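You operate a simulated robot arm through the tools that you are given. There is no shell and no other tool. Be economical: measure what you need, move in short steps, check, and stop when the job is done.

The job below is to be done with a simulated two-armed robot. You get a single attempt, and the scene is never put back.

JOB
Close the lot: carry the green crate to the low stand with both hands, tip the sample in, lid it.
Fine: first bring the empty yellow crate to the table; the sample lies in the small tray, which goes back.
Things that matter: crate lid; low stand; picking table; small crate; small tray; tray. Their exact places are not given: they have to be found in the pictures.

It is judged by the outcome, as a careful person would: the job done as asked, and still so three seconds after it is handed in. It fails if anything else is knocked over, pushed out of place, dropped, spilled or broken. Lids that push on must go on centred and level and be pressed home; caps that screw on are set level and turned clockwise until they are tight.

ROBOT AND FRAMES
Two 7-joint arms with two-finger parallel grippers on one trunk, on a base that drives. Base frame: it is fixed to the floor where the robot stands at the start and does not move with it; the origin is under the middle of the robot, x ahead of it, y to its left, z up. Units: m, rad, N and s.
The left shoulder is at the start at [0.07, 0.133, 1.056], the right one opposite. With the tool pointing down near the work surface each hand reaches from about 0.1 to 0.48 m from the robot's upright axis, wherever it stands, measured 20 degrees to its own side. Places, roughly: crate lid (30x20x6 cm) [0.6, -1.1, 0.8]; low stand [0.5, -0.1, 0.6]; picking table [0.5, -1.3, 0.8]; tray [0.75, -1.25, 0.5]. Payload 1.57 kg a hand.
The tool frame of a hand sits at the grasp point between the pads (the TCP): z along the fingers, y along the line on which they close. The tips reach 0.03 m beyond it. Largest opening 0.08 m; finger width 0.017, thickness 0.012; the body of the gripper, 0.04 by 0.082 m, starts 0.08 m behind the TCP.
Orientation is that of the tool frame in the base frame, as a unit quaternion [w, x, y, z]. With the fingers straight down and closing along the base's y, the tool's x points along the base's -x, its y along +y and its z along -z.

CONTROLS
- The arms move only by the tool move_arm. It takes "left_plan", "right_plan" or both (then of equal length, played together; a hand with none holds still); each is a list of rows, each an object (a shift or turn left out is 0, a gripper value left out holds the last) with "claw": the opening, from 0 (shut) to 1 (fully open); "xyz": the shift along the tool's x, y, z in units of 200 mm (1.0 is 200 mm), a list of three; "dr": the turn, a rotation vector about the tool's x, y, z in units of 45 degrees (1.0 is 45 degrees), a list of three. In form: [{"claw": claw, "xyz": [dx, dy, dz], "dr": [rx, ry, rz]}, ...]. A call has 1 to 10 rows; each row is the pose to reach, as a shift and turn from the pose commanded when the call began, along the tool's axes at that moment. A call with a number of a shift or a turn outside -1 to 1 is refused whole. A row lasts 0.2 s, in which the tool goes at most 0.05 m and 0.15 rad; a call with a longer step from one row to the next is refused whole, and so is a gripper value outside its range. Where a pose cannot be reached the arm comes as near as it can. A force on the tool above 40 N (or 10 N above the force at the start of the call, whichever is more), or a blocked arm, ends the call early, and 0.2 s more pass. Each finger travels about 0.153 m/s and halts on what it meets, pressing with about 34 N; the grip force reading is that of the motor and also rises with nothing between the fingers. The clock runs only during rows and for 0.2 s after the last one: add rows that repeat a pose to give the fingers time. The reply holds the time, the measured pose of the TCP, the force on the tool along the base axes, the opening and the grip force, in the units named above and with some noise, with the torque about the TCP (base axes, N m) and any sound that the robot's microphone picked up.
- Cameras (640 x 400 px; columns grow to the right, rows downward): "scene" is now at [0.1257, -0.037, 1.2727]; the picture's right is [-0.44, -0.90, 0.00], its down [-0.60, 0.30, -0.74] and it looks along [0.66, -0.33, -0.67] (base axes); focal length 214 px, centre (320, 200). "left" rides on the left gripper at [0.072, 0.007, -0.122] in its tool frame; the picture's right is [-0.09, 1.00, 0.00], its down [-0.84, -0.08, -0.54] and it looks along [-0.54, -0.05, 0.84] (tool axes); focal length 238 px, centre (320, 200). "right" rides on the right gripper at [0.072, -0.007, -0.122] in its tool frame; the picture's right is [0.09, 1.00, 0.00], its down [-0.84, 0.08, -0.54] and it looks along [-0.54, 0.05, 0.84] (tool axes); focal length 238 px, centre (320, 200).
- camera(camera): a new picture of that camera. It takes no simulated time.
- slide_trunk(by): slides the trunk up (or, below 0, down) by that many m; the arms and the scene camera ride with it, the base frame stays. It gives what a move gives, with no picture.
- roll_base(legs): drives the robot by 1 to 6 legs, each [ahead, left, turn to the left] in m, m and rad, along the robot's own axes; the way and the turn of a leg run together, so that a leg with both is an arc; at most 1.5 m and 3.142 rad a leg. The arms and the cameras ride along, it lands a little off, and it stops where it bumps. It gives what a move gives.
- head_to(pan, tilt): turns the head with the scene camera to pan (to the left, within 1.501 rad either way) and tilt (down, from -0.506 to 1.204), counted from straight ahead of the robot. It gives what a move gives.
- point_at(camera, pixels): for up to 12 pixels [column, row] of the newest picture of that camera ("zoom" is the newest enlarged one), the place [x, y, z] in the base frame of the surface seen there, good to about 0.002 m. It takes no simulated time.
- zoom(camera, box): a new picture of the part [left, top, right, bottom] of that camera's present view, enlarged. It takes no simulated time.
- hand_in(): hands the job in; it is judged then, once.

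Keep the steps short. Do not move on a guess: measure, check each grasp and each placing, and mend mistakes. In all there are 80 turns and 70 pictures (those below and enlarged ones count). Leave the grippers open and the arms clear of the work at the hand-in unless told otherwise, and finish with a single line.

The tools are called after "Call:" as a command line: name --argument value ..., lists and objects as JSON in quotes. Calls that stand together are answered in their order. move_arm: Moves the arms, as the interface text tells. Its arguments: {"type":"object","properties":{"left_plan":{"type":"array","items":{"type":"object","properties":{"claw":{"type":"number"},"xyz":{"type":"array","items":{"type":"number"}},"dr":{"type":"array","items":{"type":"number"}}}}},"right_plan":{"type":"array","items":{"type":"object","properties":{"claw":{"type":"number"},"xyz":{"type":"array","items":{"type":"number"}},"dr":{"type":"array","items":{"type":"number"}}}}}},"required":[]} The other tools are called the same way: slide_trunk (by) slides the trunk up or down; roll_base (legs) drives the base; head_to (pan, tilt) turns the head that bears the scene camera; camera (camera) takes a picture; point_at (camera, pixels) gives the place of the surface under pixels of a picture; zoom (camera, box) takes an enlarged picture of a part of a camera's view; hand_in () hands the job in.

At the start:

```text
time: 0.0
left_position: [0.3842, -0.0672, 1.1716]
left_ee_rot: [0.0, 0.0, 1.0, 0.0]
left_wrist_force: [-0.2, -0.4, -0.2]
left_ft_torque: [0.02, 0.0, 0.01]
left_grip_width: 0.0802
left_grip_force: 0.0
right_position: [0.332, -0.3986, 1.1992]
right_ee_rot: [0.0, 0.0, 1.0, 0.0]
right_wrist_force: [-0.3, 0.7, 0.1]
right_ft_torque: [0.02, -0.04, 0.0]
right_grip_width: 0.0799
right_grip_force: 0.0
trunk travel left (down, up): [-0.629, 0.311]
robot x, y, heading: [0.0023, -0.0006, -0.006]
head pan, tilt: [-0.459, 0.74]
```

scene: 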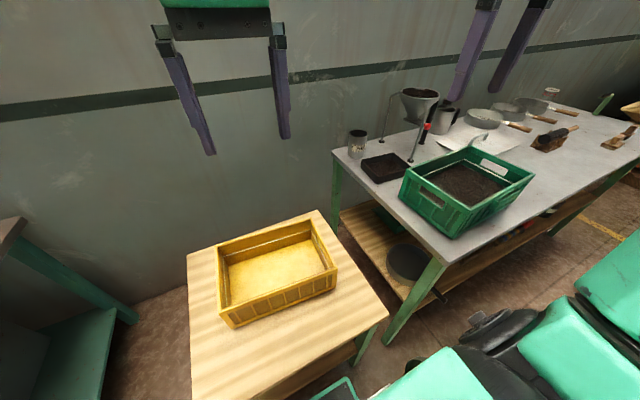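
right: 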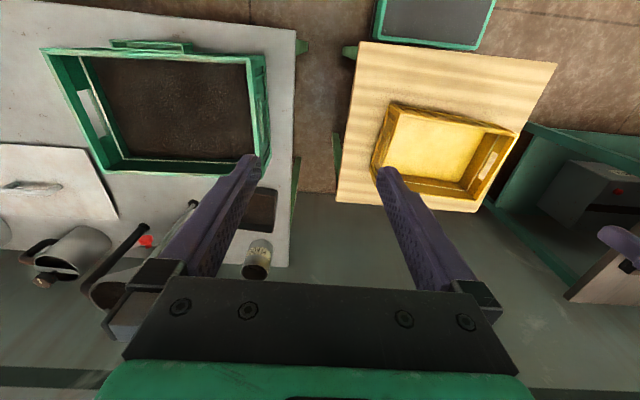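
left: 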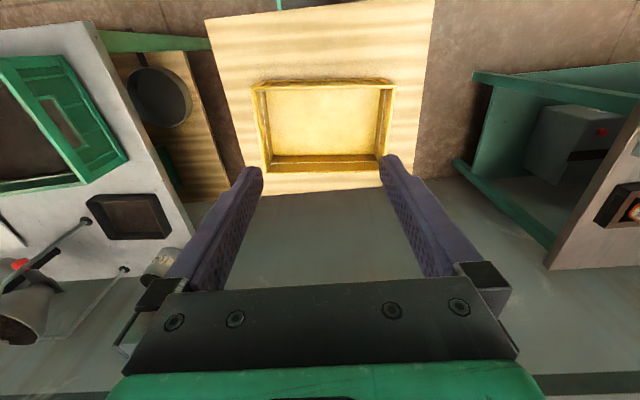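

I see the yellow crate on the low stand (about 275,270) and the green crate with dark soil on the table (about 470,185). A small dark tray sits near (385,167). I'll measure these and zoom in on the table.

Call:
point_at --camera "scene" --pixels '[[187, 255], [318, 212], [388, 315], [219, 308], [216, 245], [308, 220], [337, 268], [270, 270], [333, 155], [437, 262], [385, 167], [357, 145]]'

Call:
zoom --camera "scene" --box '[320, 70, 640, 270]'

```text
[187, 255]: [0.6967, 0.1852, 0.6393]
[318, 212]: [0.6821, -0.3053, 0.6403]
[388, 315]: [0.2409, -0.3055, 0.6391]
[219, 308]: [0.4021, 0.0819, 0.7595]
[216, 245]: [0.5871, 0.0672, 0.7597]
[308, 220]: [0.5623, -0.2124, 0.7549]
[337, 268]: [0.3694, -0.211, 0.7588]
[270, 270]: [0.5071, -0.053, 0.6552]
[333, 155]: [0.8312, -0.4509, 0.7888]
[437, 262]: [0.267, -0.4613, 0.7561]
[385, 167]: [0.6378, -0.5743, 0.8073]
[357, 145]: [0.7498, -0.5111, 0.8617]
```

```text
2.00 times, centred on (480, 170) of scene
```

zoom: 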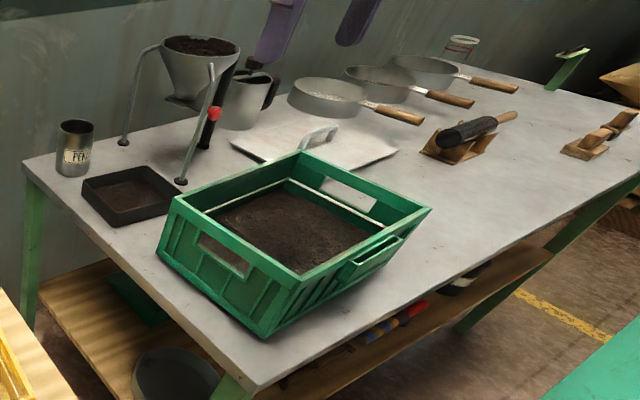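

Next I measure the green crate, the small tray, the white lid with the handle, and the free table area in the enlarged view.

Call:
point_at --camera "zoom" --pixels '[[174, 198], [295, 283], [430, 208], [302, 153], [300, 230], [232, 143], [397, 150], [318, 133], [262, 388], [440, 230], [520, 190], [638, 175]]'

Call:
point_at --camera "scene" --pixels '[[340, 390], [535, 143], [503, 125], [405, 262], [380, 215], [362, 167], [395, 184], [411, 168], [379, 153], [376, 169], [385, 152], [419, 165]]'

Call:
head_to --pan -1.0 --tilt 0.7

Call:
camera --camera "scene"

```text
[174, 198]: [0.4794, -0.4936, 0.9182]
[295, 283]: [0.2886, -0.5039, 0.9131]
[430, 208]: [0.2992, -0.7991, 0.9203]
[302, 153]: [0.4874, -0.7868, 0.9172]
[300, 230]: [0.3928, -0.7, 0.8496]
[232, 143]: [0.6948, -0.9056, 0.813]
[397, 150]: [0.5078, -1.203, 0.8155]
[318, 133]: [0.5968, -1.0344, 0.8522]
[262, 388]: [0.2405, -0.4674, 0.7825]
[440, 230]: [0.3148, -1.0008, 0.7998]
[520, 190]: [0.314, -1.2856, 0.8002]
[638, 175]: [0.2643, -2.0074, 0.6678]
```

```text
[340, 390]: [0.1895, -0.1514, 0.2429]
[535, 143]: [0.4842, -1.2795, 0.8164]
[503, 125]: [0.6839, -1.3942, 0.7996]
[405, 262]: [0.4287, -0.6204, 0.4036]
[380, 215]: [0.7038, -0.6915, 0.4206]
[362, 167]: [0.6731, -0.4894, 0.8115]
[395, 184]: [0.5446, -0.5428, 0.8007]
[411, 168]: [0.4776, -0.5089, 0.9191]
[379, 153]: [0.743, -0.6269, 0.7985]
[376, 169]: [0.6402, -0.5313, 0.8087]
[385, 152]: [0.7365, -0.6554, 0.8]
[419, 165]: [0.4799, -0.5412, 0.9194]
```

```text
time: 1.0
left_position: [0.3828, -0.0675, 1.1704]
left_ee_rot: [-0.001, 0.0, 1.0, 0.0]
left_wrist_force: [0.2, 0.0, -0.5]
left_ft_torque: [0.03, 0.03, -0.05]
left_grip_width: 0.0801
left_grip_force: 0.1
right_position: [0.3309, -0.3996, 1.1991]
right_ee_rot: [0.001, -0.001, 1.0, 0.0]
right_wrist_force: [-0.3, 0.4, -0.6]
right_ft_torque: [0.0, 0.0, -0.03]
right_grip_width: 0.0798
right_grip_force: 0.0
trunk travel left (down, up): [-0.629, 0.311]
robot x, y, heading: [-0.0033, -0.0003, 0.002]
head pan, tilt: [-1.0, 0.7]
```

```text
65 pictures are left
```

scene: 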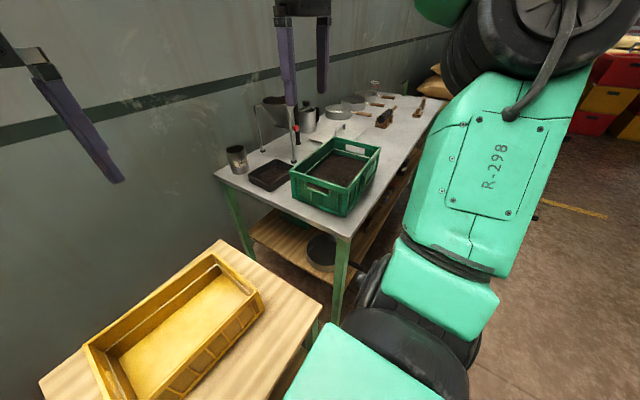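

The yellow crate is 0.29 x 0.20 m and its rim is at z 0.76. The green crate's rim is at 0.918. Before driving I look down at the robot's own base and the stand's front for clearance, then close up at the yellow crate.

Call:
head_to --pan -0.1 --tilt 1.15

Call:
camera --camera "scene"

```text
time: 2.2
left_position: [0.3836, -0.0669, 1.1723]
left_ee_rot: [0.001, -0.001, 1.0, 0.001]
left_wrist_force: [0.5, 0.3, -0.6]
left_ft_torque: [-0.02, -0.02, 0.02]
left_grip_width: 0.0801
left_grip_force: 0.1
right_position: [0.3315, -0.3999, 1.1993]
right_ee_rot: [0.0, -0.001, 1.0, 0.0]
right_wrist_force: [0.3, -0.3, -0.1]
right_ft_torque: [0.0, -0.02, 0.0]
right_grip_width: 0.0802
right_grip_force: 0.1
trunk travel left (down, up): [-0.629, 0.311]
robot x, y, heading: [-0.0013, 0.0009, 0.006]
head pan, tilt: [-0.099, 1.15]
```

```text
64 pictures are left
```

scene: 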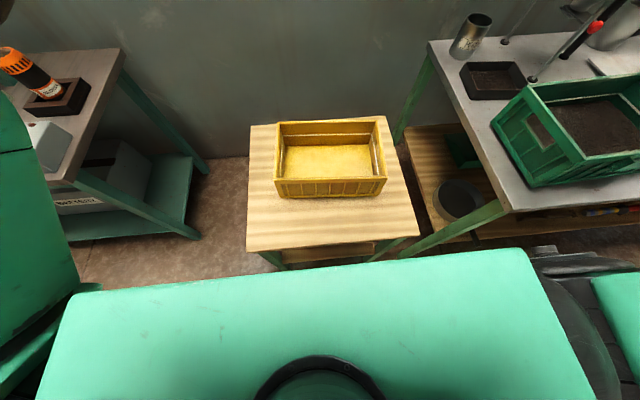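

Call:
zoom --camera "scene" --box '[240, 100, 430, 220]'

Call:
point_at --camera "scene" --pixels '[[248, 248], [418, 235], [250, 126], [300, 258], [372, 250], [330, 252], [440, 150], [470, 200]]'

```text
3.33 times, centred on (335, 160) of scene
```

zoom: 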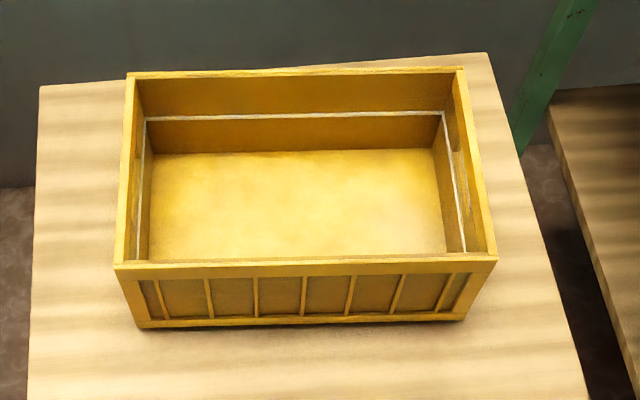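

```text
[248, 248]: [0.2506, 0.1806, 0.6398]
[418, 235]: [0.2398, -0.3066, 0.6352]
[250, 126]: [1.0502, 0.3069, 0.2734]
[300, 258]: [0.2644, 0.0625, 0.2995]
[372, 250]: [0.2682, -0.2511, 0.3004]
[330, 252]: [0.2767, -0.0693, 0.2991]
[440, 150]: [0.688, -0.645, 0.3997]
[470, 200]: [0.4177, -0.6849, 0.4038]
```

I measure the rim edges of both end walls in the enlarged view.

Call:
point_at --camera "zoom" --pixels '[[116, 264], [130, 76], [463, 70], [495, 258], [124, 180], [130, 180], [138, 180], [472, 150], [480, 150], [465, 150], [300, 265], [300, 73]]'

```text
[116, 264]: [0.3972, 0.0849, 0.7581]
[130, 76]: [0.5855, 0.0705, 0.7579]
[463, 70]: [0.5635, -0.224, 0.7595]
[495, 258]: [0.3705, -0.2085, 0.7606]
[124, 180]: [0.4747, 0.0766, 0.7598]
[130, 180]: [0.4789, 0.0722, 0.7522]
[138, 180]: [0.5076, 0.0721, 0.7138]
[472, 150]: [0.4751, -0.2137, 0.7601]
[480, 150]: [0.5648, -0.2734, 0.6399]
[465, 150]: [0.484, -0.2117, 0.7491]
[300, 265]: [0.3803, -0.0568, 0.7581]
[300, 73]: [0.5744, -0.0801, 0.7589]
```

The yellow crate is centred at about (0.479,-0.069) with a yaw of about -0.08 rad, and its walls are thin. I square the robot to it with a small drive.

Call:
roll_base --legs '[[0.02, -0.033, -0.086]]'

Call:
camera --camera "scene"

```text
time: 3.0
left_position: [0.3926, -0.1265, 1.1722]
left_ee_rot: [0.001, 0.038, 0.999, -0.002]
left_wrist_force: [0.9, -0.5, 0.4]
left_ft_torque: [0.01, 0.04, 0.01]
left_grip_width: 0.0801
left_grip_force: 0.1
right_position: [0.3149, -0.4524, 1.2018]
right_ee_rot: [0.001, 0.037, 0.999, -0.001]
right_wrist_force: [-0.3, 1.3, 0.4]
right_ft_torque: [0.01, -0.01, 0.02]
right_grip_width: 0.0799
right_grip_force: 0.1
trunk travel left (down, up): [-0.629, 0.311]
robot x, y, heading: [0.014, -0.0347, -0.073]
head pan, tilt: [-0.099, 1.15]
```

```text
62 pictures are left
```

scene: 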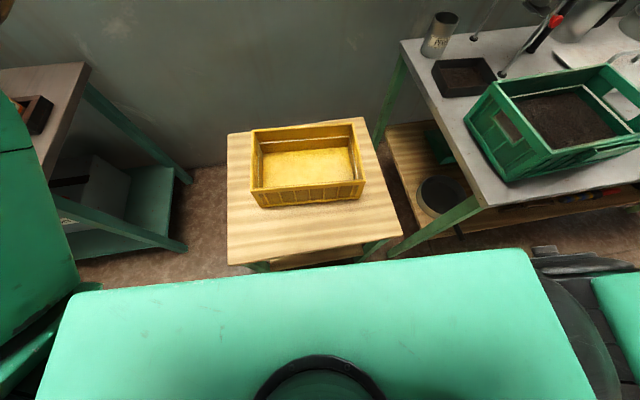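

The crate is squared to the robot. I bring both hands sideways over the crate's end walls, staying high.

Call:
move_arm --left_plan '[{"claw": 1, "xyz": [-0.0565, 0.1667, 0]}, {"xyz": [-0.113, 0.3333, 0]}, {"xyz": [-0.1695, 0.5, 0]}, {"xyz": [-0.226, 0.6667, 0]}, {"xyz": [-0.2825, 0.8333, 0]}, {"xyz": [-0.339, 1.0, 0]}, {"xyz": [-0.339, 1.0, 0.2]}, {"xyz": [-0.339, 1.0, 0.4]}, {"xyz": [-0.339, 1.0, 0.6]}, {"xyz": [-0.339, 1.0, 0.8]}]' --right_plan '[{"claw": 1, "xyz": [-0.0985, 0.1667, 0]}, {"xyz": [-0.197, 0.3333, 0]}, {"xyz": [-0.2955, 0.5, 0]}, {"xyz": [-0.394, 0.6667, 0]}, {"xyz": [-0.4925, 0.8333, 0]}, {"xyz": [-0.59, 1.0, 0]}, {"xyz": [-0.59, 1.0, 0.23]}, {"xyz": [-0.59, 1.0, 0.46]}, {"xyz": [-0.59, 1.0, 0.69]}, {"xyz": [-0.59, 1.0, 0.92]}]'

```text
time: 5.2
left_position: [0.4781, 0.0646, 1.0107]
left_ee_rot: [0.0, 0.036, 0.999, -0.001]
left_wrist_force: [-0.3, -0.4, -0.1]
left_ft_torque: [-0.01, -0.02, 0.0]
left_grip_width: 0.08
left_grip_force: 0.2
right_position: [0.4511, -0.2655, 1.0134]
right_ee_rot: [0.0, 0.037, 0.999, 0.0]
right_wrist_force: [0.5, 0.0, 0.3]
right_ft_torque: [0.0, 0.05, -0.01]
right_grip_width: 0.0797
right_grip_force: 0.1
right hand out of reach, approached as far as the arm can: row 4, 5, 6
trunk travel left (down, up): [-0.629, 0.311]
robot x, y, heading: [0.0165, -0.0323, -0.073]
head pan, tilt: [-0.099, 1.15]
```

Right hand got within 5 cm sideways. Now I correct both hands, then lower the trunk part way and look before going onto the walls.

Call:
move_arm --left_plan '[{"xyz": [0.0, 0.026, 0]}, {"xyz": [0.015, 0.052, 0]}, {"xyz": [0.015, 0.052, 0]}]' --right_plan '[{"xyz": [0.0, 0.136, 0]}, {"xyz": [0.015, 0.272, 0]}, {"xyz": [0.015, 0.272, 0.015]}]'

Call:
slide_trunk --by -0.15

Call:
camera --camera "left"

Call:
camera --camera "right"

```text
time: 6.0
left_position: [0.4743, 0.0755, 1.011]
left_ee_rot: [0.0, 0.037, 0.999, 0.0]
left_wrist_force: [-0.3, 0.3, 1.0]
left_ft_torque: [0.03, -0.02, -0.01]
left_grip_width: 0.0801
left_grip_force: 0.1
right_position: [0.4486, -0.2109, 1.0125]
right_ee_rot: [0.0, 0.037, 0.999, 0.0]
right_wrist_force: [0.6, 0.0, -0.3]
right_ft_torque: [0.0, 0.01, 0.03]
right_grip_width: 0.0802
right_grip_force: 0.1
trunk travel left (down, up): [-0.629, 0.311]
robot x, y, heading: [0.0142, -0.0322, -0.072]
head pan, tilt: [-0.099, 1.15]
```

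```text
time: 7.8
left_position: [0.4742, 0.0764, 0.8611]
left_ee_rot: [0.0, 0.037, 0.999, 0.0]
left_wrist_force: [0.6, 0.2, 0.3]
left_ft_torque: [-0.02, -0.03, -0.02]
left_grip_width: 0.0798
left_grip_force: 0.1
right_position: [0.4493, -0.2095, 0.8637]
right_ee_rot: [-0.001, 0.036, 0.999, -0.001]
right_wrist_force: [0.2, 0.7, 0.0]
right_ft_torque: [-0.02, 0.02, 0.02]
right_grip_width: 0.0799
right_grip_force: 0.1
trunk travel left (down, up): [-0.479, 0.461]
robot x, y, heading: [0.0151, -0.0324, -0.075]
head pan, tilt: [-0.099, 1.15]
```

```text
61 pictures are left
```

left: 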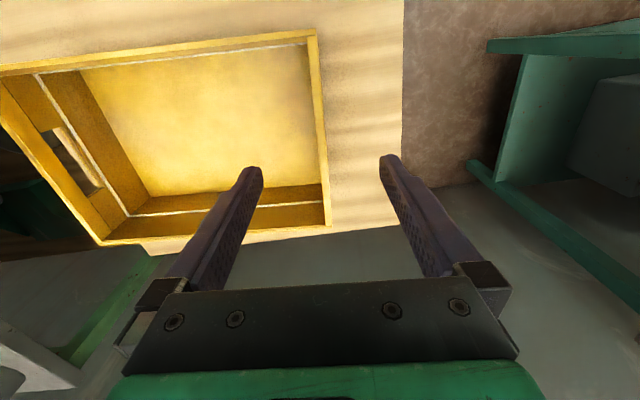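

```text
60 pictures are left
```

right: 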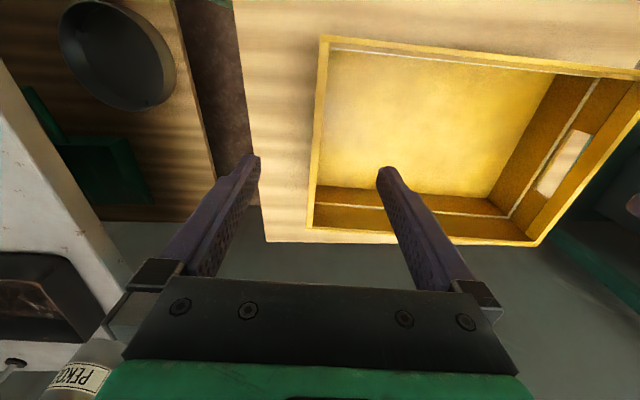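

Each wall runs midway between the fingers. I lower both hands 0.123 m so the pads sit about 2 cm under the rim, then close.

Call:
move_arm --left_plan '[{"xyz": [0, 0, 0.15]}, {"xyz": [0, 0, 0.3]}, {"xyz": [0, 0, 0.45]}, {"xyz": [0, 0, 0.615]}, {"xyz": [0, 0, 0.615]}, {"claw": 0, "xyz": [0, 0, 0.615]}, {"xyz": [0, 0, 0.615]}, {"xyz": [0, 0, 0.615]}]' --right_plan '[{"xyz": [0, 0, 0.15]}, {"xyz": [0, 0, 0.3]}, {"xyz": [0, 0, 0.45]}, {"xyz": [0, 0, 0.628]}, {"xyz": [0, 0, 0.628]}, {"claw": 0, "xyz": [0, 0, 0.628]}, {"xyz": [0, 0, 0.628]}, {"xyz": [0, 0, 0.628]}]'

```text
time: 9.6
left_position: [0.475, 0.0805, 0.7389]
left_ee_rot: [0.0, 0.037, 0.999, 0.001]
left_wrist_force: [0.8, 12.3, 0.8]
left_ft_torque: [-0.38, -0.28, -0.08]
left_grip_width: 0.0077
left_grip_force: 27.2
right_position: [0.4495, -0.2122, 0.7346]
right_ee_rot: [0.001, 0.038, 0.999, -0.001]
right_wrist_force: [-0.6, -12.4, 1.9]
right_ft_torque: [0.61, -0.04, 0.02]
right_grip_width: 0.0079
right_grip_force: 27.3
trunk travel left (down, up): [-0.479, 0.461]
robot x, y, heading: [0.0173, -0.0345, -0.074]
head pan, tilt: [-0.099, 1.15]
```

Both hands hold 8 mm walls. The 12 N sideways strain is the hands being pulled outward, so I relax that first and then lift with the trunk.

Call:
move_arm --left_plan '[{"xyz": [0, 0.02, 0]}, {"xyz": [0, 0.02, 0]}]' --right_plan '[{"xyz": [0, -0.015, 0]}, {"xyz": [0, -0.015, 0]}]'

Call:
slide_trunk --by 0.05

Call:
camera --camera "scene"

```text
time: 10.2
left_position: [0.475, 0.0798, 0.7395]
left_ee_rot: [0.001, 0.039, 0.999, -0.004]
left_wrist_force: [-0.9, -21.6, 3.1]
left_ft_torque: [0.43, 0.13, 0.4]
left_grip_width: 0.008
left_grip_force: 27.2
right_position: [0.4486, -0.2114, 0.7356]
right_ee_rot: [0.0, 0.036, 0.999, 0.002]
right_wrist_force: [0.7, 24.2, -0.1]
right_ft_torque: [-1.2, 0.14, 0.04]
right_grip_width: 0.0081
right_grip_force: 27.2
trunk travel left (down, up): [-0.479, 0.461]
robot x, y, heading: [0.0143, -0.0333, -0.076]
head pan, tilt: [-0.099, 1.15]
```

```text
time: 11.1
left_position: [0.475, 0.0795, 0.7876]
left_ee_rot: [0.0, 0.039, 0.999, -0.004]
left_wrist_force: [-3.5, -39.7, -0.2]
left_ft_torque: [0.36, -0.44, 0.29]
left_grip_width: 0.0081
left_grip_force: 27.0
right_position: [0.4505, -0.2119, 0.7858]
right_ee_rot: [0.001, 0.036, 0.999, 0.001]
right_wrist_force: [2.1, 39.6, -4.0]
right_ft_torque: [-1.12, 0.6, 0.02]
right_grip_width: 0.0082
right_grip_force: 26.9
trunk travel left (down, up): [-0.529, 0.411]
robot x, y, heading: [0.0181, -0.0333, -0.076]
head pan, tilt: [-0.099, 1.15]
```

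```text
59 pictures are left
```

scene: 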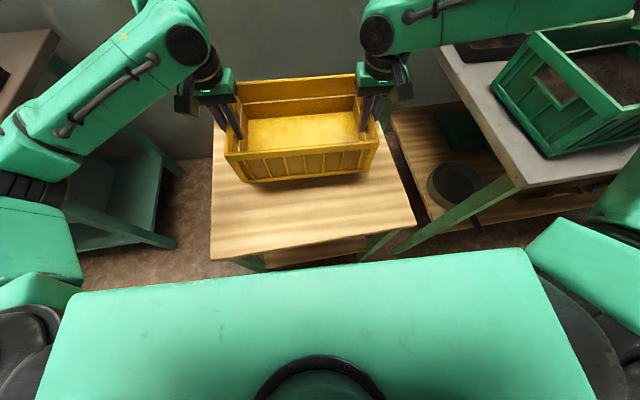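

It lifted cleanly and hangs level. The hands now pull outward at 40 N, so I ease each one inward by 2.7 mm.

Call:
move_arm --left_plan '[{"xyz": [0, -0.007, 0]}, {"xyz": [0, -0.0135, 0]}, {"xyz": [0, -0.0135, 0]}]' --right_plan '[{"xyz": [0, 0.007, 0]}, {"xyz": [0, 0.0135, 0]}, {"xyz": [0, 0.0135, 0]}]'

Call:
slide_trunk --by 0.25

```text
time: 11.9
left_position: [0.4755, 0.0803, 0.7892]
left_ee_rot: [0.001, 0.037, 0.999, 0.0]
left_wrist_force: [-1.8, -19.3, 0.8]
left_ft_torque: [-0.44, 0.47, 0.08]
left_grip_width: 0.0079
left_grip_force: 26.5
right_position: [0.4493, -0.2092, 0.785]
right_ee_rot: [0.002, 0.036, 0.999, -0.001]
right_wrist_force: [1.4, 19.9, -4.5]
right_ft_torque: [-0.5, -0.32, 0.09]
right_grip_width: 0.0078
right_grip_force: 26.6
trunk travel left (down, up): [-0.529, 0.411]
robot x, y, heading: [0.0168, -0.0318, -0.073]
head pan, tilt: [-0.099, 1.15]
```

```text
time: 14.5
left_position: [0.4758, 0.0802, 1.0393]
left_ee_rot: [0.0, 0.036, 0.999, 0.001]
left_wrist_force: [1.2, -4.6, 0.1]
left_ft_torque: [-0.48, -0.02, 0.09]
left_grip_width: 0.0079
left_grip_force: 26.6
right_position: [0.4502, -0.2104, 1.0353]
right_ee_rot: [0.0, 0.037, 0.999, -0.001]
right_wrist_force: [-1.0, 4.0, -4.8]
right_ft_torque: [-0.24, 0.15, 0.11]
right_grip_width: 0.0079
right_grip_force: 27.5
trunk travel left (down, up): [-0.779, 0.161]
robot x, y, heading: [0.0151, -0.0315, -0.072]
head pan, tilt: [-0.099, 1.15]
```

The strain has settled. I raise the crate another 0.1 m, back off 0.2 m while squaring to the table, and drive right along the table to look at the free area.

Call:
slide_trunk --by 0.1

Call:
roll_base --legs '[[-0.2, 0, 0.073], [0, -0.9, 0]]'

Call:
head_to --pan -0.3 --tilt 0.6

Call:
camera --camera "scene"

```text
time: 15.8
left_position: [0.4757, 0.0806, 1.1383]
left_ee_rot: [0.0, 0.037, 0.999, 0.0]
left_wrist_force: [0.1, -0.1, 1.1]
left_ft_torque: [-0.48, -0.07, 0.17]
left_grip_width: 0.0077
left_grip_force: 26.8
right_position: [0.4504, -0.2107, 1.1341]
right_ee_rot: [0.0, 0.036, 0.999, -0.001]
right_wrist_force: [-0.3, 0.5, -4.3]
right_ft_torque: [-0.32, 0.21, 0.09]
right_grip_width: 0.0079
right_grip_force: 27.4
trunk travel left (down, up): [-0.879, 0.061]
robot x, y, heading: [0.018, -0.0319, -0.078]
head pan, tilt: [-0.099, 1.15]
```

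```text
time: 21.8
left_position: [0.2551, -0.7811, 1.1382]
left_ee_rot: [0.0, 0.011, 1.0, -0.001]
left_wrist_force: [1.8, 8.7, 0.2]
left_ft_torque: [-0.42, 0.02, 0.16]
left_grip_width: 0.0079
left_grip_force: 27.2
right_position: [0.2446, -1.0735, 1.1362]
right_ee_rot: [0.0, 0.011, 1.0, -0.001]
right_wrist_force: [-1.2, -9.6, -4.9]
right_ft_torque: [-0.35, 0.07, 0.1]
right_grip_width: 0.0077
right_grip_force: 26.9
trunk travel left (down, up): [-0.879, 0.061]
robot x, y, heading: [-0.1999, -0.9182, -0.021]
head pan, tilt: [-0.099, 1.15]
```

```text
time: 22.7
left_position: [0.256, -0.7827, 1.1393]
left_ee_rot: [0.0, 0.01, 1.0, 0.0]
left_wrist_force: [0.7, 0.0, 0.8]
left_ft_torque: [-0.35, 0.37, 0.1]
left_grip_width: 0.0078
left_grip_force: 27.3
right_position: [0.245, -1.0746, 1.1358]
right_ee_rot: [-0.001, 0.011, 1.0, -0.001]
right_wrist_force: [-0.9, 0.6, -3.7]
right_ft_torque: [-0.16, -0.29, 0.07]
right_grip_width: 0.008
right_grip_force: 27.0
trunk travel left (down, up): [-0.879, 0.061]
robot x, y, heading: [-0.1999, -0.9166, -0.019]
head pan, tilt: [-0.3, 0.6]
```

```text
58 pictures are left
```

scene: 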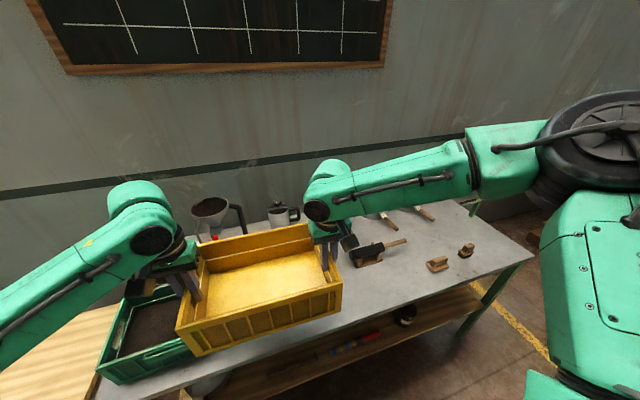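

Call:
point_at --camera "scene" --pixels '[[352, 300], [365, 265], [384, 247], [428, 267], [447, 265], [459, 252], [474, 250], [410, 285], [480, 275], [533, 258], [380, 300], [420, 225]]'

Call:
zoom --camera "scene" --box '[320, 190, 560, 340]'

```text
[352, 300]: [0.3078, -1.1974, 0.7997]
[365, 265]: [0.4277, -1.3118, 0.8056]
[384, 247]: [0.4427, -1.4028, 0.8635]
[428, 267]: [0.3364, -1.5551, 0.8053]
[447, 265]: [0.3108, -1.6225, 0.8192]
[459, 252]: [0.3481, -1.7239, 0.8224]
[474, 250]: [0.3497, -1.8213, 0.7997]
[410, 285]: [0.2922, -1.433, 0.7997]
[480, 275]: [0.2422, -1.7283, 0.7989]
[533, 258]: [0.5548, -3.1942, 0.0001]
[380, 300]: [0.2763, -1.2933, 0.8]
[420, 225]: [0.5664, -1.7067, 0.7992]
```

```text
2.67 times, centred on (440, 265) of scene
```

zoom: 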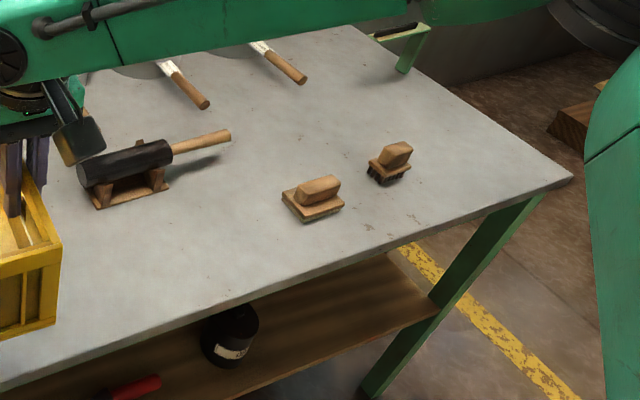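

The clear strip lies between the green crate (y ≥ -0.80), the lid (x ≥ 0.50) and the mallet (y ≤ -1.30). I'll set the yellow crate down centred at about (0.355,-1.06), so I drive over that spot.

Call:
roll_base --legs '[[0.09, -0.14, 0.019]]'

Call:
head_to --pan 0.0 --tilt 0.95

Call:
camera --camera "scene"

```text
time: 24.2
left_position: [0.3345, -0.9106, 1.1383]
left_ee_rot: [0.001, 0.0, 1.0, -0.001]
left_wrist_force: [-0.4, -0.2, 0.3]
left_ft_torque: [-0.4, -0.08, 0.06]
left_grip_width: 0.008
left_grip_force: 26.9
right_position: [0.3329, -1.2022, 1.1358]
right_ee_rot: [0.001, 0.0, 1.0, -0.002]
right_wrist_force: [-0.5, 0.2, -4.8]
right_ft_torque: [-0.2, 0.12, 0.04]
right_grip_width: 0.0077
right_grip_force: 26.5
trunk travel left (down, up): [-0.879, 0.061]
robot x, y, heading: [-0.1163, -1.0595, -0.003]
head pan, tilt: [-0.3, 0.6]
```

```text
time: 25.0
left_position: [0.3367, -0.9131, 1.1395]
left_ee_rot: [0.0, -0.001, 1.0, 0.0]
left_wrist_force: [0.6, -0.4, -0.3]
left_ft_torque: [-0.3, 0.32, 0.08]
left_grip_width: 0.0077
left_grip_force: 26.6
right_position: [0.3335, -1.2054, 1.1359]
right_ee_rot: [-0.001, -0.001, 1.0, 0.0]
right_wrist_force: [-0.4, 0.8, -4.1]
right_ft_torque: [-0.11, -0.21, 0.06]
right_grip_width: 0.0079
right_grip_force: 26.9
trunk travel left (down, up): [-0.879, 0.061]
robot x, y, heading: [-0.1132, -1.0596, -0.004]
head pan, tilt: [0.0, 0.949]
```

```text
56 pictures are left
```

scene: 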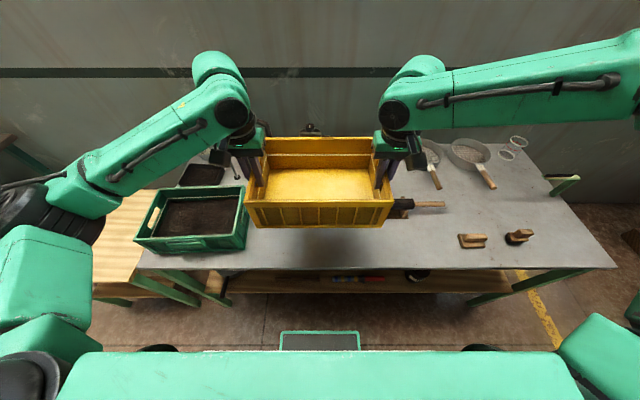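

Call:
point_at --camera "scene" --pixels '[[320, 352], [320, 334], [320, 375], [158, 347], [245, 202], [393, 202], [270, 140], [372, 140], [246, 240], [330, 256], [212, 297], [320, 285]]'

Call:
slide_trunk --by -0.2

Call:
camera --camera "scene"

```text
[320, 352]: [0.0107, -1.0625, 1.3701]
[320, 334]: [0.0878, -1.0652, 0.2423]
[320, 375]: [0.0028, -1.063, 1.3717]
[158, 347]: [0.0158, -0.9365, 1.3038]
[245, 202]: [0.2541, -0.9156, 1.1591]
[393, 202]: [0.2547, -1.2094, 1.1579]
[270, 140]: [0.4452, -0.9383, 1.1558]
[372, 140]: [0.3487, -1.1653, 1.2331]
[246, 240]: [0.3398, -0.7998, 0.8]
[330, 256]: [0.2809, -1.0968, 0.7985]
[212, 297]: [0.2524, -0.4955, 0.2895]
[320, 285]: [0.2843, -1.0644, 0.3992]
```

```text
time: 27.2
left_position: [0.3357, -0.9129, 0.9397]
left_ee_rot: [0.0, 0.0, 1.0, 0.0]
left_wrist_force: [0.7, -0.8, -0.7]
left_ft_torque: [-0.28, -0.09, 0.06]
left_grip_width: 0.008
left_grip_force: 26.8
right_position: [0.3327, -1.204, 0.9358]
right_ee_rot: [0.0, 0.0, 1.0, 0.0]
right_wrist_force: [0.2, 0.8, -3.7]
right_ft_torque: [-0.11, 0.12, 0.07]
right_grip_width: 0.0077
right_grip_force: 27.1
trunk travel left (down, up): [-0.679, 0.261]
robot x, y, heading: [-0.1108, -1.0605, -0.006]
head pan, tilt: [0.0, 0.949]
```

```text
55 pictures are left
```

scene: 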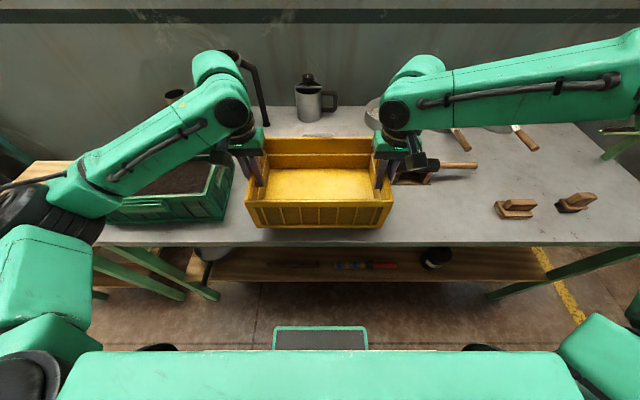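

Call:
point_at --camera "scene" --pixels '[[100, 215], [150, 165], [60, 195], [150, 200], [200, 135], [235, 135]]'

Call:
slide_trunk --by -0.025

```text
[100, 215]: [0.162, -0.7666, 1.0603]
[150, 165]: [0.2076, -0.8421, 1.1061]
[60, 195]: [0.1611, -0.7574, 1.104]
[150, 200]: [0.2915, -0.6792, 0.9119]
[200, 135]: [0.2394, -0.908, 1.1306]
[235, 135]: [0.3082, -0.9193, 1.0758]
```

```text
time: 27.9
left_position: [0.3356, -0.9135, 0.9137]
left_ee_rot: [0.0, 0.0, 1.0, 0.0]
left_wrist_force: [-0.2, -1.3, -0.4]
left_ft_torque: [-0.32, -0.09, 0.09]
left_grip_width: 0.0082
left_grip_force: 27.2
right_position: [0.3333, -1.2054, 0.9107]
right_ee_rot: [0.0, -0.001, 1.0, -0.001]
right_wrist_force: [-0.3, 0.7, -2.4]
right_ft_torque: [-0.1, 0.12, 0.12]
right_grip_width: 0.0077
right_grip_force: 26.5
trunk travel left (down, up): [-0.654, 0.286]
robot x, y, heading: [-0.1161, -1.0631, -0.002]
head pan, tilt: [0.0, 0.949]
```

About 15 mm remain to the table. I lower by 0.015 m and watch the forces.

Call:
slide_trunk --by -0.0155

Call:
zoom --camera "scene" --box '[200, 110, 440, 260]'

```text
time: 28.5
left_position: [0.3362, -0.9134, 0.8995]
left_ee_rot: [0.0, -0.001, 1.0, 0.0]
left_wrist_force: [-0.8, -0.5, 6.1]
left_ft_torque: [-0.12, 0.21, 0.1]
left_grip_width: 0.0081
left_grip_force: 27.0
right_position: [0.3307, -1.2054, 0.8947]
right_ee_rot: [0.0, -0.001, 1.0, 0.0]
right_wrist_force: [-1.6, 0.3, -1.4]
right_ft_torque: [0.1, 0.05, 0.07]
right_grip_width: 0.0075
right_grip_force: 27.2
trunk travel left (down, up): [-0.639, 0.301]
robot x, y, heading: [-0.1147, -1.0631, -0.0]
head pan, tilt: [0.0, 0.949]
```

```text
2.67 times, centred on (320, 185) of scene
```

zoom: 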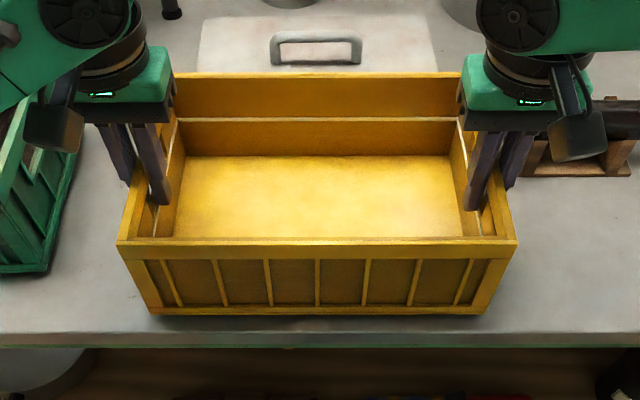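

It rests on the table (weight off the hands). I open partly and rise 0.16 m.

Call:
move_arm --left_plan '[{"claw": 0.4}, {"claw": 0.4}, {"xyz": [0, 0, -0.2]}, {"xyz": [0, 0, -0.4]}, {"xyz": [0, 0, -0.6]}, {"xyz": [0, 0, -0.8]}]' --right_plan '[{"claw": 0.4}, {"claw": 0.4}, {"xyz": [0, 0, -0.2]}, {"xyz": [0, 0, -0.4]}, {"xyz": [0, 0, -0.6]}, {"xyz": [0, 0, -0.8]}]'

Call:
camera --camera "scene"

```text
time: 29.9
left_position: [0.3368, -0.9142, 1.0597]
left_ee_rot: [0.002, 0.0, 1.0, 0.001]
left_wrist_force: [0.5, -0.2, 0.6]
left_ft_torque: [0.0, -0.03, 0.01]
left_grip_width: 0.0321
left_grip_force: 0.0
right_position: [0.332, -1.2066, 1.0522]
right_ee_rot: [0.001, -0.001, 1.0, 0.0]
right_wrist_force: [-0.8, 0.4, 0.7]
right_ft_torque: [-0.03, 0.0, 0.04]
right_grip_width: 0.0321
right_grip_force: 0.2
trunk travel left (down, up): [-0.639, 0.301]
robot x, y, heading: [-0.114, -1.0599, -0.004]
head pan, tilt: [0.0, 0.949]
```

```text
53 pictures are left
```

scene: 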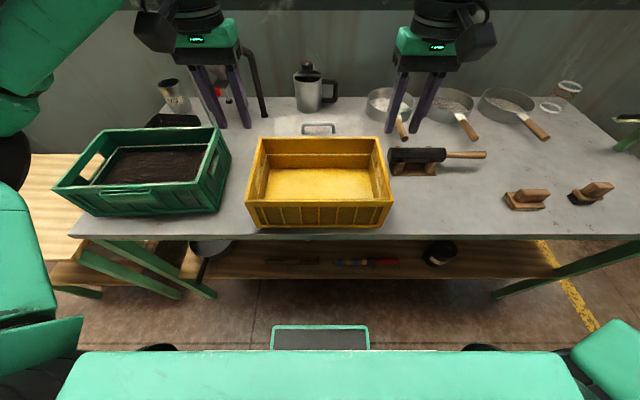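

The yellow crate stands squarely on the table and the handled lid lies flat behind it. Next I drive left to face the green crate (yaw about +0.03).

Call:
roll_base --legs '[[0.048, 0.4, 0.034]]'

Call:
zoom --camera "scene" --box '[200, 100, 440, 250]'

```text
time: 32.4
left_position: [0.3755, -0.4957, 1.0588]
left_ee_rot: [0.0, -0.015, 1.0, 0.0]
left_wrist_force: [0.0, 0.0, 0.2]
left_ft_torque: [0.01, 0.0, -0.02]
left_grip_width: 0.032
left_grip_force: 0.1
right_position: [0.3804, -0.7884, 1.0519]
right_ee_rot: [0.0, -0.017, 1.0, -0.001]
right_wrist_force: [-0.5, 0.1, 0.3]
right_ft_torque: [0.03, -0.03, 0.0]
right_grip_width: 0.032
right_grip_force: 0.1
trunk travel left (down, up): [-0.639, 0.301]
robot x, y, heading: [-0.0721, -0.6582, 0.032]
head pan, tilt: [0.0, 0.949]
```

```text
2.67 times, centred on (320, 175) of scene
```

zoom: 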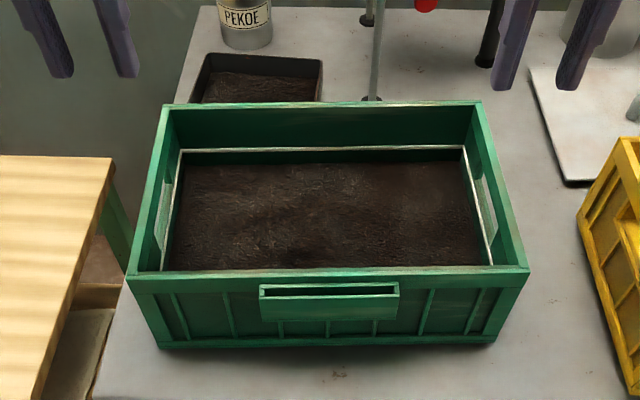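

Call:
point_at --camera "zoom" --pixels '[[130, 276], [166, 107], [480, 103], [527, 268], [150, 190], [500, 180], [330, 271], [322, 104], [320, 210], [260, 88], [205, 55], [320, 60]]'

```text
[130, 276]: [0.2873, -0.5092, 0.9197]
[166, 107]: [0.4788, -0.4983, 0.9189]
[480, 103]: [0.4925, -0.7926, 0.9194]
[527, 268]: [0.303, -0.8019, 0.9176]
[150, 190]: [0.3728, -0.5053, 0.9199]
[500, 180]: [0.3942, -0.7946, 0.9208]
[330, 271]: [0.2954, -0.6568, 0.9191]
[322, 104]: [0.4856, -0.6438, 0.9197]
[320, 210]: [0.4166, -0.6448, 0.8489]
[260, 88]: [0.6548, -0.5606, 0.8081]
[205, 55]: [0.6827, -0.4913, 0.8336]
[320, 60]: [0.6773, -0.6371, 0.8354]
```

The green crate's centre is (0.3905,-0.6505), yaw 0.052. I align both hands over the middles of the end walls, turn them slightly, come down to just above the rim, and check.

Call:
move_arm --left_plan '[{"claw": 0.75, "xyz": [0.014, -0.046, 0.0], "dr": [0, 0, -0.0255]}, {"xyz": [0.014, -0.046, 0.2], "dr": [0, 0, -0.0255]}, {"xyz": [0.014, -0.046, 0.44], "dr": [0, 0, -0.0255]}, {"xyz": [0.014, -0.046, 0.44], "dr": [0, 0, -0.0255]}]' --right_plan '[{"claw": 0.75, "xyz": [-0.0365, -0.044, 0.0], "dr": [0, 0, -0.0255]}, {"xyz": [-0.0365, -0.044, 0.2], "dr": [0, 0, -0.0255]}, {"xyz": [-0.0365, -0.044, 0.4], "dr": [0, 0, -0.0255]}, {"xyz": [-0.0365, -0.044, 0.405], "dr": [0, 0, -0.0255]}]'

Call:
camera --camera "left"

Call:
camera --camera "right"

```text
time: 33.4
left_position: [0.372, -0.5084, 0.9699]
left_ee_rot: [0.001, -0.026, 1.0, 0.0]
left_wrist_force: [-0.4, -0.3, 0.7]
left_ft_torque: [0.02, 0.02, 0.0]
left_grip_width: 0.0601
left_grip_force: 0.0
right_position: [0.3853, -0.7945, 0.9686]
right_ee_rot: [0.001, -0.026, 1.0, 0.0]
right_wrist_force: [0.6, 0.5, 0.0]
right_ft_torque: [0.02, -0.01, -0.01]
right_grip_width: 0.06
right_grip_force: 0.1
trunk travel left (down, up): [-0.639, 0.301]
robot x, y, heading: [-0.0719, -0.657, 0.031]
head pan, tilt: [0.0, 0.949]
```

```text
51 pictures are left
```

left: 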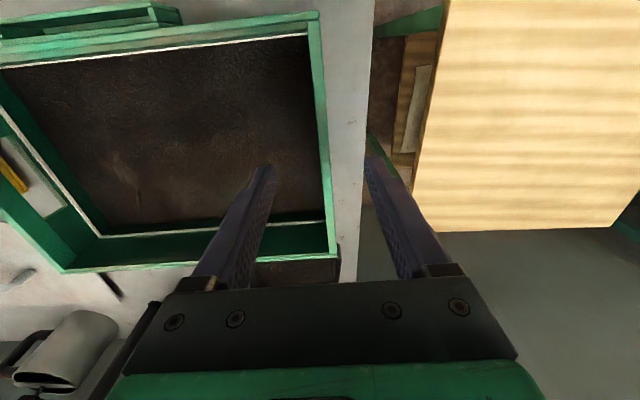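

```text
50 pictures are left
```

right: 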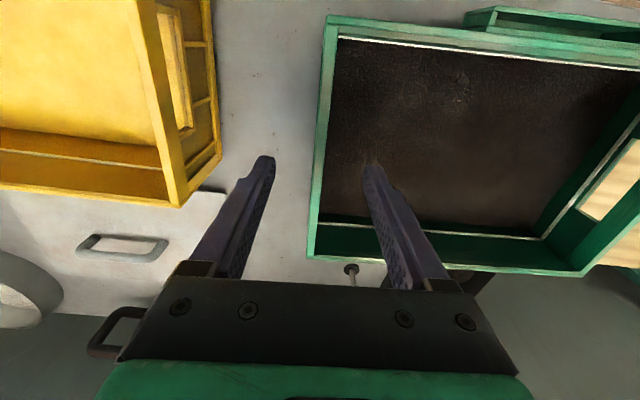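

The fingers straddle both walls. I shift 3 mm outward each, go down 0.075 m, and close.

Call:
move_arm --left_plan '[{"xyz": [0, 0.015, 0.1]}, {"xyz": [0, 0.015, 0.25]}, {"xyz": [0, 0.015, 0.375]}, {"xyz": [0, 0.015, 0.375]}, {"claw": 0, "xyz": [0, 0.015, 0.375]}, {"xyz": [0, 0.015, 0.375]}, {"xyz": [0, 0.015, 0.375]}]' --right_plan '[{"xyz": [0, -0.0125, 0.1]}, {"xyz": [0, -0.0125, 0.25]}, {"xyz": [0, -0.0125, 0.368]}, {"xyz": [0, -0.0125, 0.368]}, {"claw": 0, "xyz": [0, -0.0125, 0.368]}, {"xyz": [0, -0.0125, 0.368]}, {"xyz": [0, -0.0125, 0.368]}]'

Call:
slide_trunk --by 0.03

```text
time: 35.0
left_position: [0.3738, -0.505, 0.8965]
left_ee_rot: [0.0, -0.025, 1.0, -0.001]
left_wrist_force: [-1.2, -22.7, 0.5]
left_ft_torque: [1.01, -0.44, 0.07]
left_grip_width: 0.0081
left_grip_force: 27.3
right_position: [0.3894, -0.7967, 0.8969]
right_ee_rot: [0.0, -0.027, 1.0, 0.001]
right_wrist_force: [-1.7, 25.1, -0.8]
right_ft_torque: [-0.9, 0.17, -0.09]
right_grip_width: 0.0079
right_grip_force: 26.6
trunk travel left (down, up): [-0.639, 0.301]
robot x, y, heading: [-0.0703, -0.6619, 0.029]
head pan, tilt: [0.0, 0.949]
```

```text
time: 35.8
left_position: [0.3739, -0.5047, 0.9251]
left_ee_rot: [0.0, -0.026, 1.0, -0.003]
left_wrist_force: [2.3, -35.8, -5.6]
left_ft_torque: [1.0, -0.39, 0.07]
left_grip_width: 0.0082
left_grip_force: 27.5
right_position: [0.3904, -0.7969, 0.9271]
right_ee_rot: [0.0, -0.027, 1.0, 0.001]
right_wrist_force: [-1.4, 35.5, -4.6]
right_ft_torque: [-0.97, 0.46, -0.02]
right_grip_width: 0.0078
right_grip_force: 27.4
trunk travel left (down, up): [-0.669, 0.271]
robot x, y, heading: [-0.0716, -0.658, 0.034]
head pan, tilt: [0.0, 0.949]
```

Lifted; it weighs about 1 kg. I relieve the outward pull, raise further, and check the level.

Call:
move_arm --left_plan '[{"xyz": [0, -0.008, 0]}, {"xyz": [0, -0.016, 0]}, {"xyz": [0, -0.016, 0]}]' --right_plan '[{"xyz": [0, 0.008, 0]}, {"xyz": [0, 0.016, 0]}, {"xyz": [0, 0.016, 0]}]'

Call:
slide_trunk --by 0.05

Call:
camera --camera "scene"

```text
time: 36.6
left_position: [0.3736, -0.5056, 0.925]
left_ee_rot: [-0.001, -0.028, 1.0, 0.003]
left_wrist_force: [-1.6, 5.4, -5.6]
left_ft_torque: [-1.06, 0.13, -0.27]
left_grip_width: 0.0077
left_grip_force: 26.8
right_position: [0.39, -0.7973, 0.9258]
right_ee_rot: [-0.001, -0.024, 1.0, -0.002]
right_wrist_force: [2.0, -4.3, -4.4]
right_ft_torque: [1.29, -0.01, -0.08]
right_grip_width: 0.0079
right_grip_force: 26.9
trunk travel left (down, up): [-0.669, 0.271]
robot x, y, heading: [-0.0709, -0.6576, 0.028]
head pan, tilt: [0.0, 0.949]
```

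```text
time: 37.5
left_position: [0.3741, -0.5067, 0.9754]
left_ee_rot: [-0.002, -0.028, 1.0, 0.003]
left_wrist_force: [-2.8, 29.5, -6.2]
left_ft_torque: [-0.92, 0.57, -0.26]
left_grip_width: 0.0081
left_grip_force: 27.3
right_position: [0.3901, -0.7972, 0.9758]
right_ee_rot: [-0.002, -0.025, 1.0, -0.003]
right_wrist_force: [2.7, -30.0, -4.8]
right_ft_torque: [1.09, -0.44, -0.11]
right_grip_width: 0.0081
right_grip_force: 26.7
trunk travel left (down, up): [-0.719, 0.221]
robot x, y, heading: [-0.0721, -0.6556, 0.032]
head pan, tilt: [0.0, 0.949]
```

```text
49 pictures are left
```

scene: 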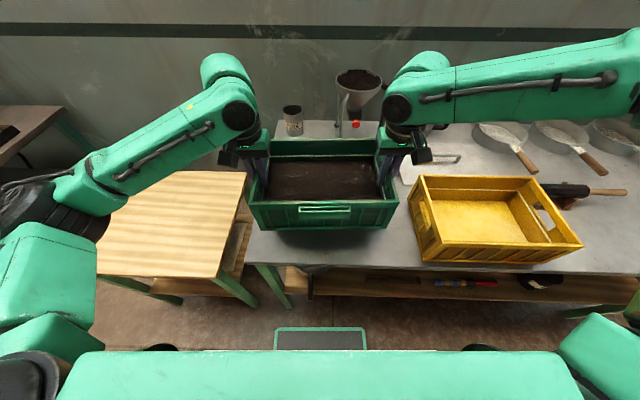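

The crate is level. I take out 1 mm each of the inward push and then drive left to bring the crate over the stand, aiming for its centre at (0.43,-0.06).

Call:
move_arm --left_plan '[{"xyz": [0, 0.005, 0]}, {"xyz": [0, 0.005, 0]}]' --right_plan '[{"xyz": [0, -0.005, 0]}, {"xyz": [0, -0.005, 0]}]'

Call:
roll_base --legs '[[0.055, 0.613, -0.051]]'

Call:
camera --camera "scene"

```text
time: 38.1
left_position: [0.3739, -0.5064, 0.9766]
left_ee_rot: [0.0, -0.028, 1.0, 0.002]
left_wrist_force: [-2.8, 29.8, -6.1]
left_ft_torque: [-0.7, 0.24, -0.15]
left_grip_width: 0.0078
left_grip_force: 27.3
right_position: [0.3895, -0.7976, 0.9755]
right_ee_rot: [-0.001, -0.026, 1.0, -0.002]
right_wrist_force: [2.0, -29.3, -4.0]
right_ft_torque: [1.02, -0.2, -0.08]
right_grip_width: 0.0082
right_grip_force: 26.6
trunk travel left (down, up): [-0.719, 0.221]
robot x, y, heading: [-0.0727, -0.6565, 0.032]
head pan, tilt: [0.0, 0.949]
```

```text
time: 41.5
left_position: [0.4344, 0.0668, 0.975]
left_ee_rot: [-0.001, 0.004, 1.0, 0.002]
left_wrist_force: [-0.1, 30.1, -6.0]
left_ft_torque: [-0.65, 0.04, -0.14]
left_grip_width: 0.0081
left_grip_force: 26.5
right_position: [0.434, -0.2251, 0.9753]
right_ee_rot: [-0.001, 0.004, 1.0, -0.002]
right_wrist_force: [-0.8, -30.7, -3.2]
right_ft_torque: [1.07, 0.04, 0.03]
right_grip_width: 0.0077
right_grip_force: 26.7
trunk travel left (down, up): [-0.719, 0.221]
robot x, y, heading: [-0.0188, -0.0573, -0.031]
head pan, tilt: [0.0, 0.949]
```

```text
48 pictures are left
```

scene: 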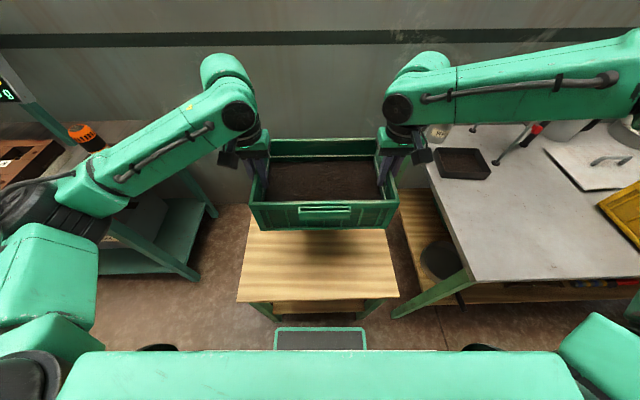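

The crate is over the stand (centre about 0.444,-0.079, well inside its edges). I lower most of the way, then check.

Call:
move_arm --left_plan '[{"xyz": [0, 0.008, 0]}, {"xyz": [0, 0.008, 0]}]' --right_plan '[{"xyz": [0, -0.008, 0]}, {"xyz": [0, -0.008, 0]}]'

Call:
slide_trunk --by -0.225

Call:
slide_trunk --by -0.0135

Call:
camera --camera "scene"

```text
time: 42.1
left_position: [0.4362, 0.0673, 0.9757]
left_ee_rot: [0.0, 0.006, 1.0, -0.001]
left_wrist_force: [-0.4, -19.1, -5.1]
left_ft_torque: [0.1, -0.24, 0.13]
left_grip_width: 0.0077
left_grip_force: 26.6
right_position: [0.4324, -0.2257, 0.9748]
right_ee_rot: [0.0, 0.003, 1.0, 0.0]
right_wrist_force: [0.4, 19.5, -3.8]
right_ft_torque: [-0.13, 0.34, -0.1]
right_grip_width: 0.0078
right_grip_force: 26.7
trunk travel left (down, up): [-0.719, 0.221]
robot x, y, heading: [-0.0195, -0.0616, -0.037]
head pan, tilt: [0.0, 0.949]
```

```text
time: 44.5
left_position: [0.4358, 0.0661, 0.7502]
left_ee_rot: [0.0, 0.004, 1.0, -0.002]
left_wrist_force: [0.0, -34.8, -4.1]
left_ft_torque: [0.46, -0.05, 0.02]
left_grip_width: 0.0078
left_grip_force: 26.8
right_position: [0.4334, -0.2248, 0.7504]
right_ee_rot: [0.001, 0.005, 1.0, 0.002]
right_wrist_force: [0.2, 34.2, -5.1]
right_ft_torque: [-0.48, 0.15, -0.05]
right_grip_width: 0.008
right_grip_force: 26.9
trunk travel left (down, up): [-0.494, 0.446]
robot x, y, heading: [-0.0172, -0.0517, -0.031]
head pan, tilt: [0.0, 0.949]
```

```text
time: 45.1
left_position: [0.4356, 0.0682, 0.7349]
left_ee_rot: [0.0, 0.005, 1.0, -0.002]
left_wrist_force: [-0.6, -33.7, -4.5]
left_ft_torque: [0.49, -0.1, -0.06]
left_grip_width: 0.0078
left_grip_force: 26.6
right_position: [0.4337, -0.225, 0.7385]
right_ee_rot: [0.0, 0.004, 1.0, 0.0]
right_wrist_force: [1.0, 34.5, -4.3]
right_ft_torque: [-0.53, 0.16, -0.08]
right_grip_width: 0.0078
right_grip_force: 27.7
trunk travel left (down, up): [-0.48, 0.46]
robot x, y, heading: [-0.0202, -0.0585, -0.027]
head pan, tilt: [0.0, 0.949]
```

```text
47 pictures are left
```

scene: 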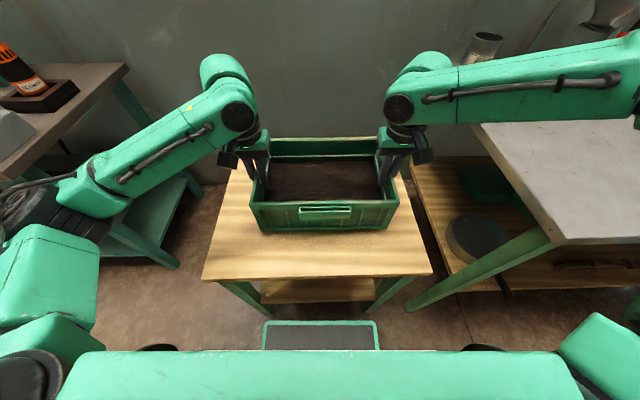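

The hands still carry the weight (about 4.5 N each), so it isn't down yet. I lower 2 to 3 mm at a time.

Call:
slide_trunk --by -0.003

```text
time: 45.6
left_position: [0.4343, 0.0668, 0.7366]
left_ee_rot: [0.003, 0.003, 1.0, -0.002]
left_wrist_force: [4.5, -33.8, 14.3]
left_ft_torque: [0.69, 0.79, -0.02]
left_grip_width: 0.0082
left_grip_force: 26.8
right_position: [0.4332, -0.225, 0.7369]
right_ee_rot: [0.003, 0.004, 1.0, 0.0]
right_wrist_force: [3.7, 32.1, 7.4]
right_ft_torque: [-0.47, 0.87, -0.05]
right_grip_width: 0.0078
right_grip_force: 26.9
trunk travel left (down, up): [-0.477, 0.463]
robot x, y, heading: [-0.0168, -0.0601, -0.029]
head pan, tilt: [0.0, 0.949]
```

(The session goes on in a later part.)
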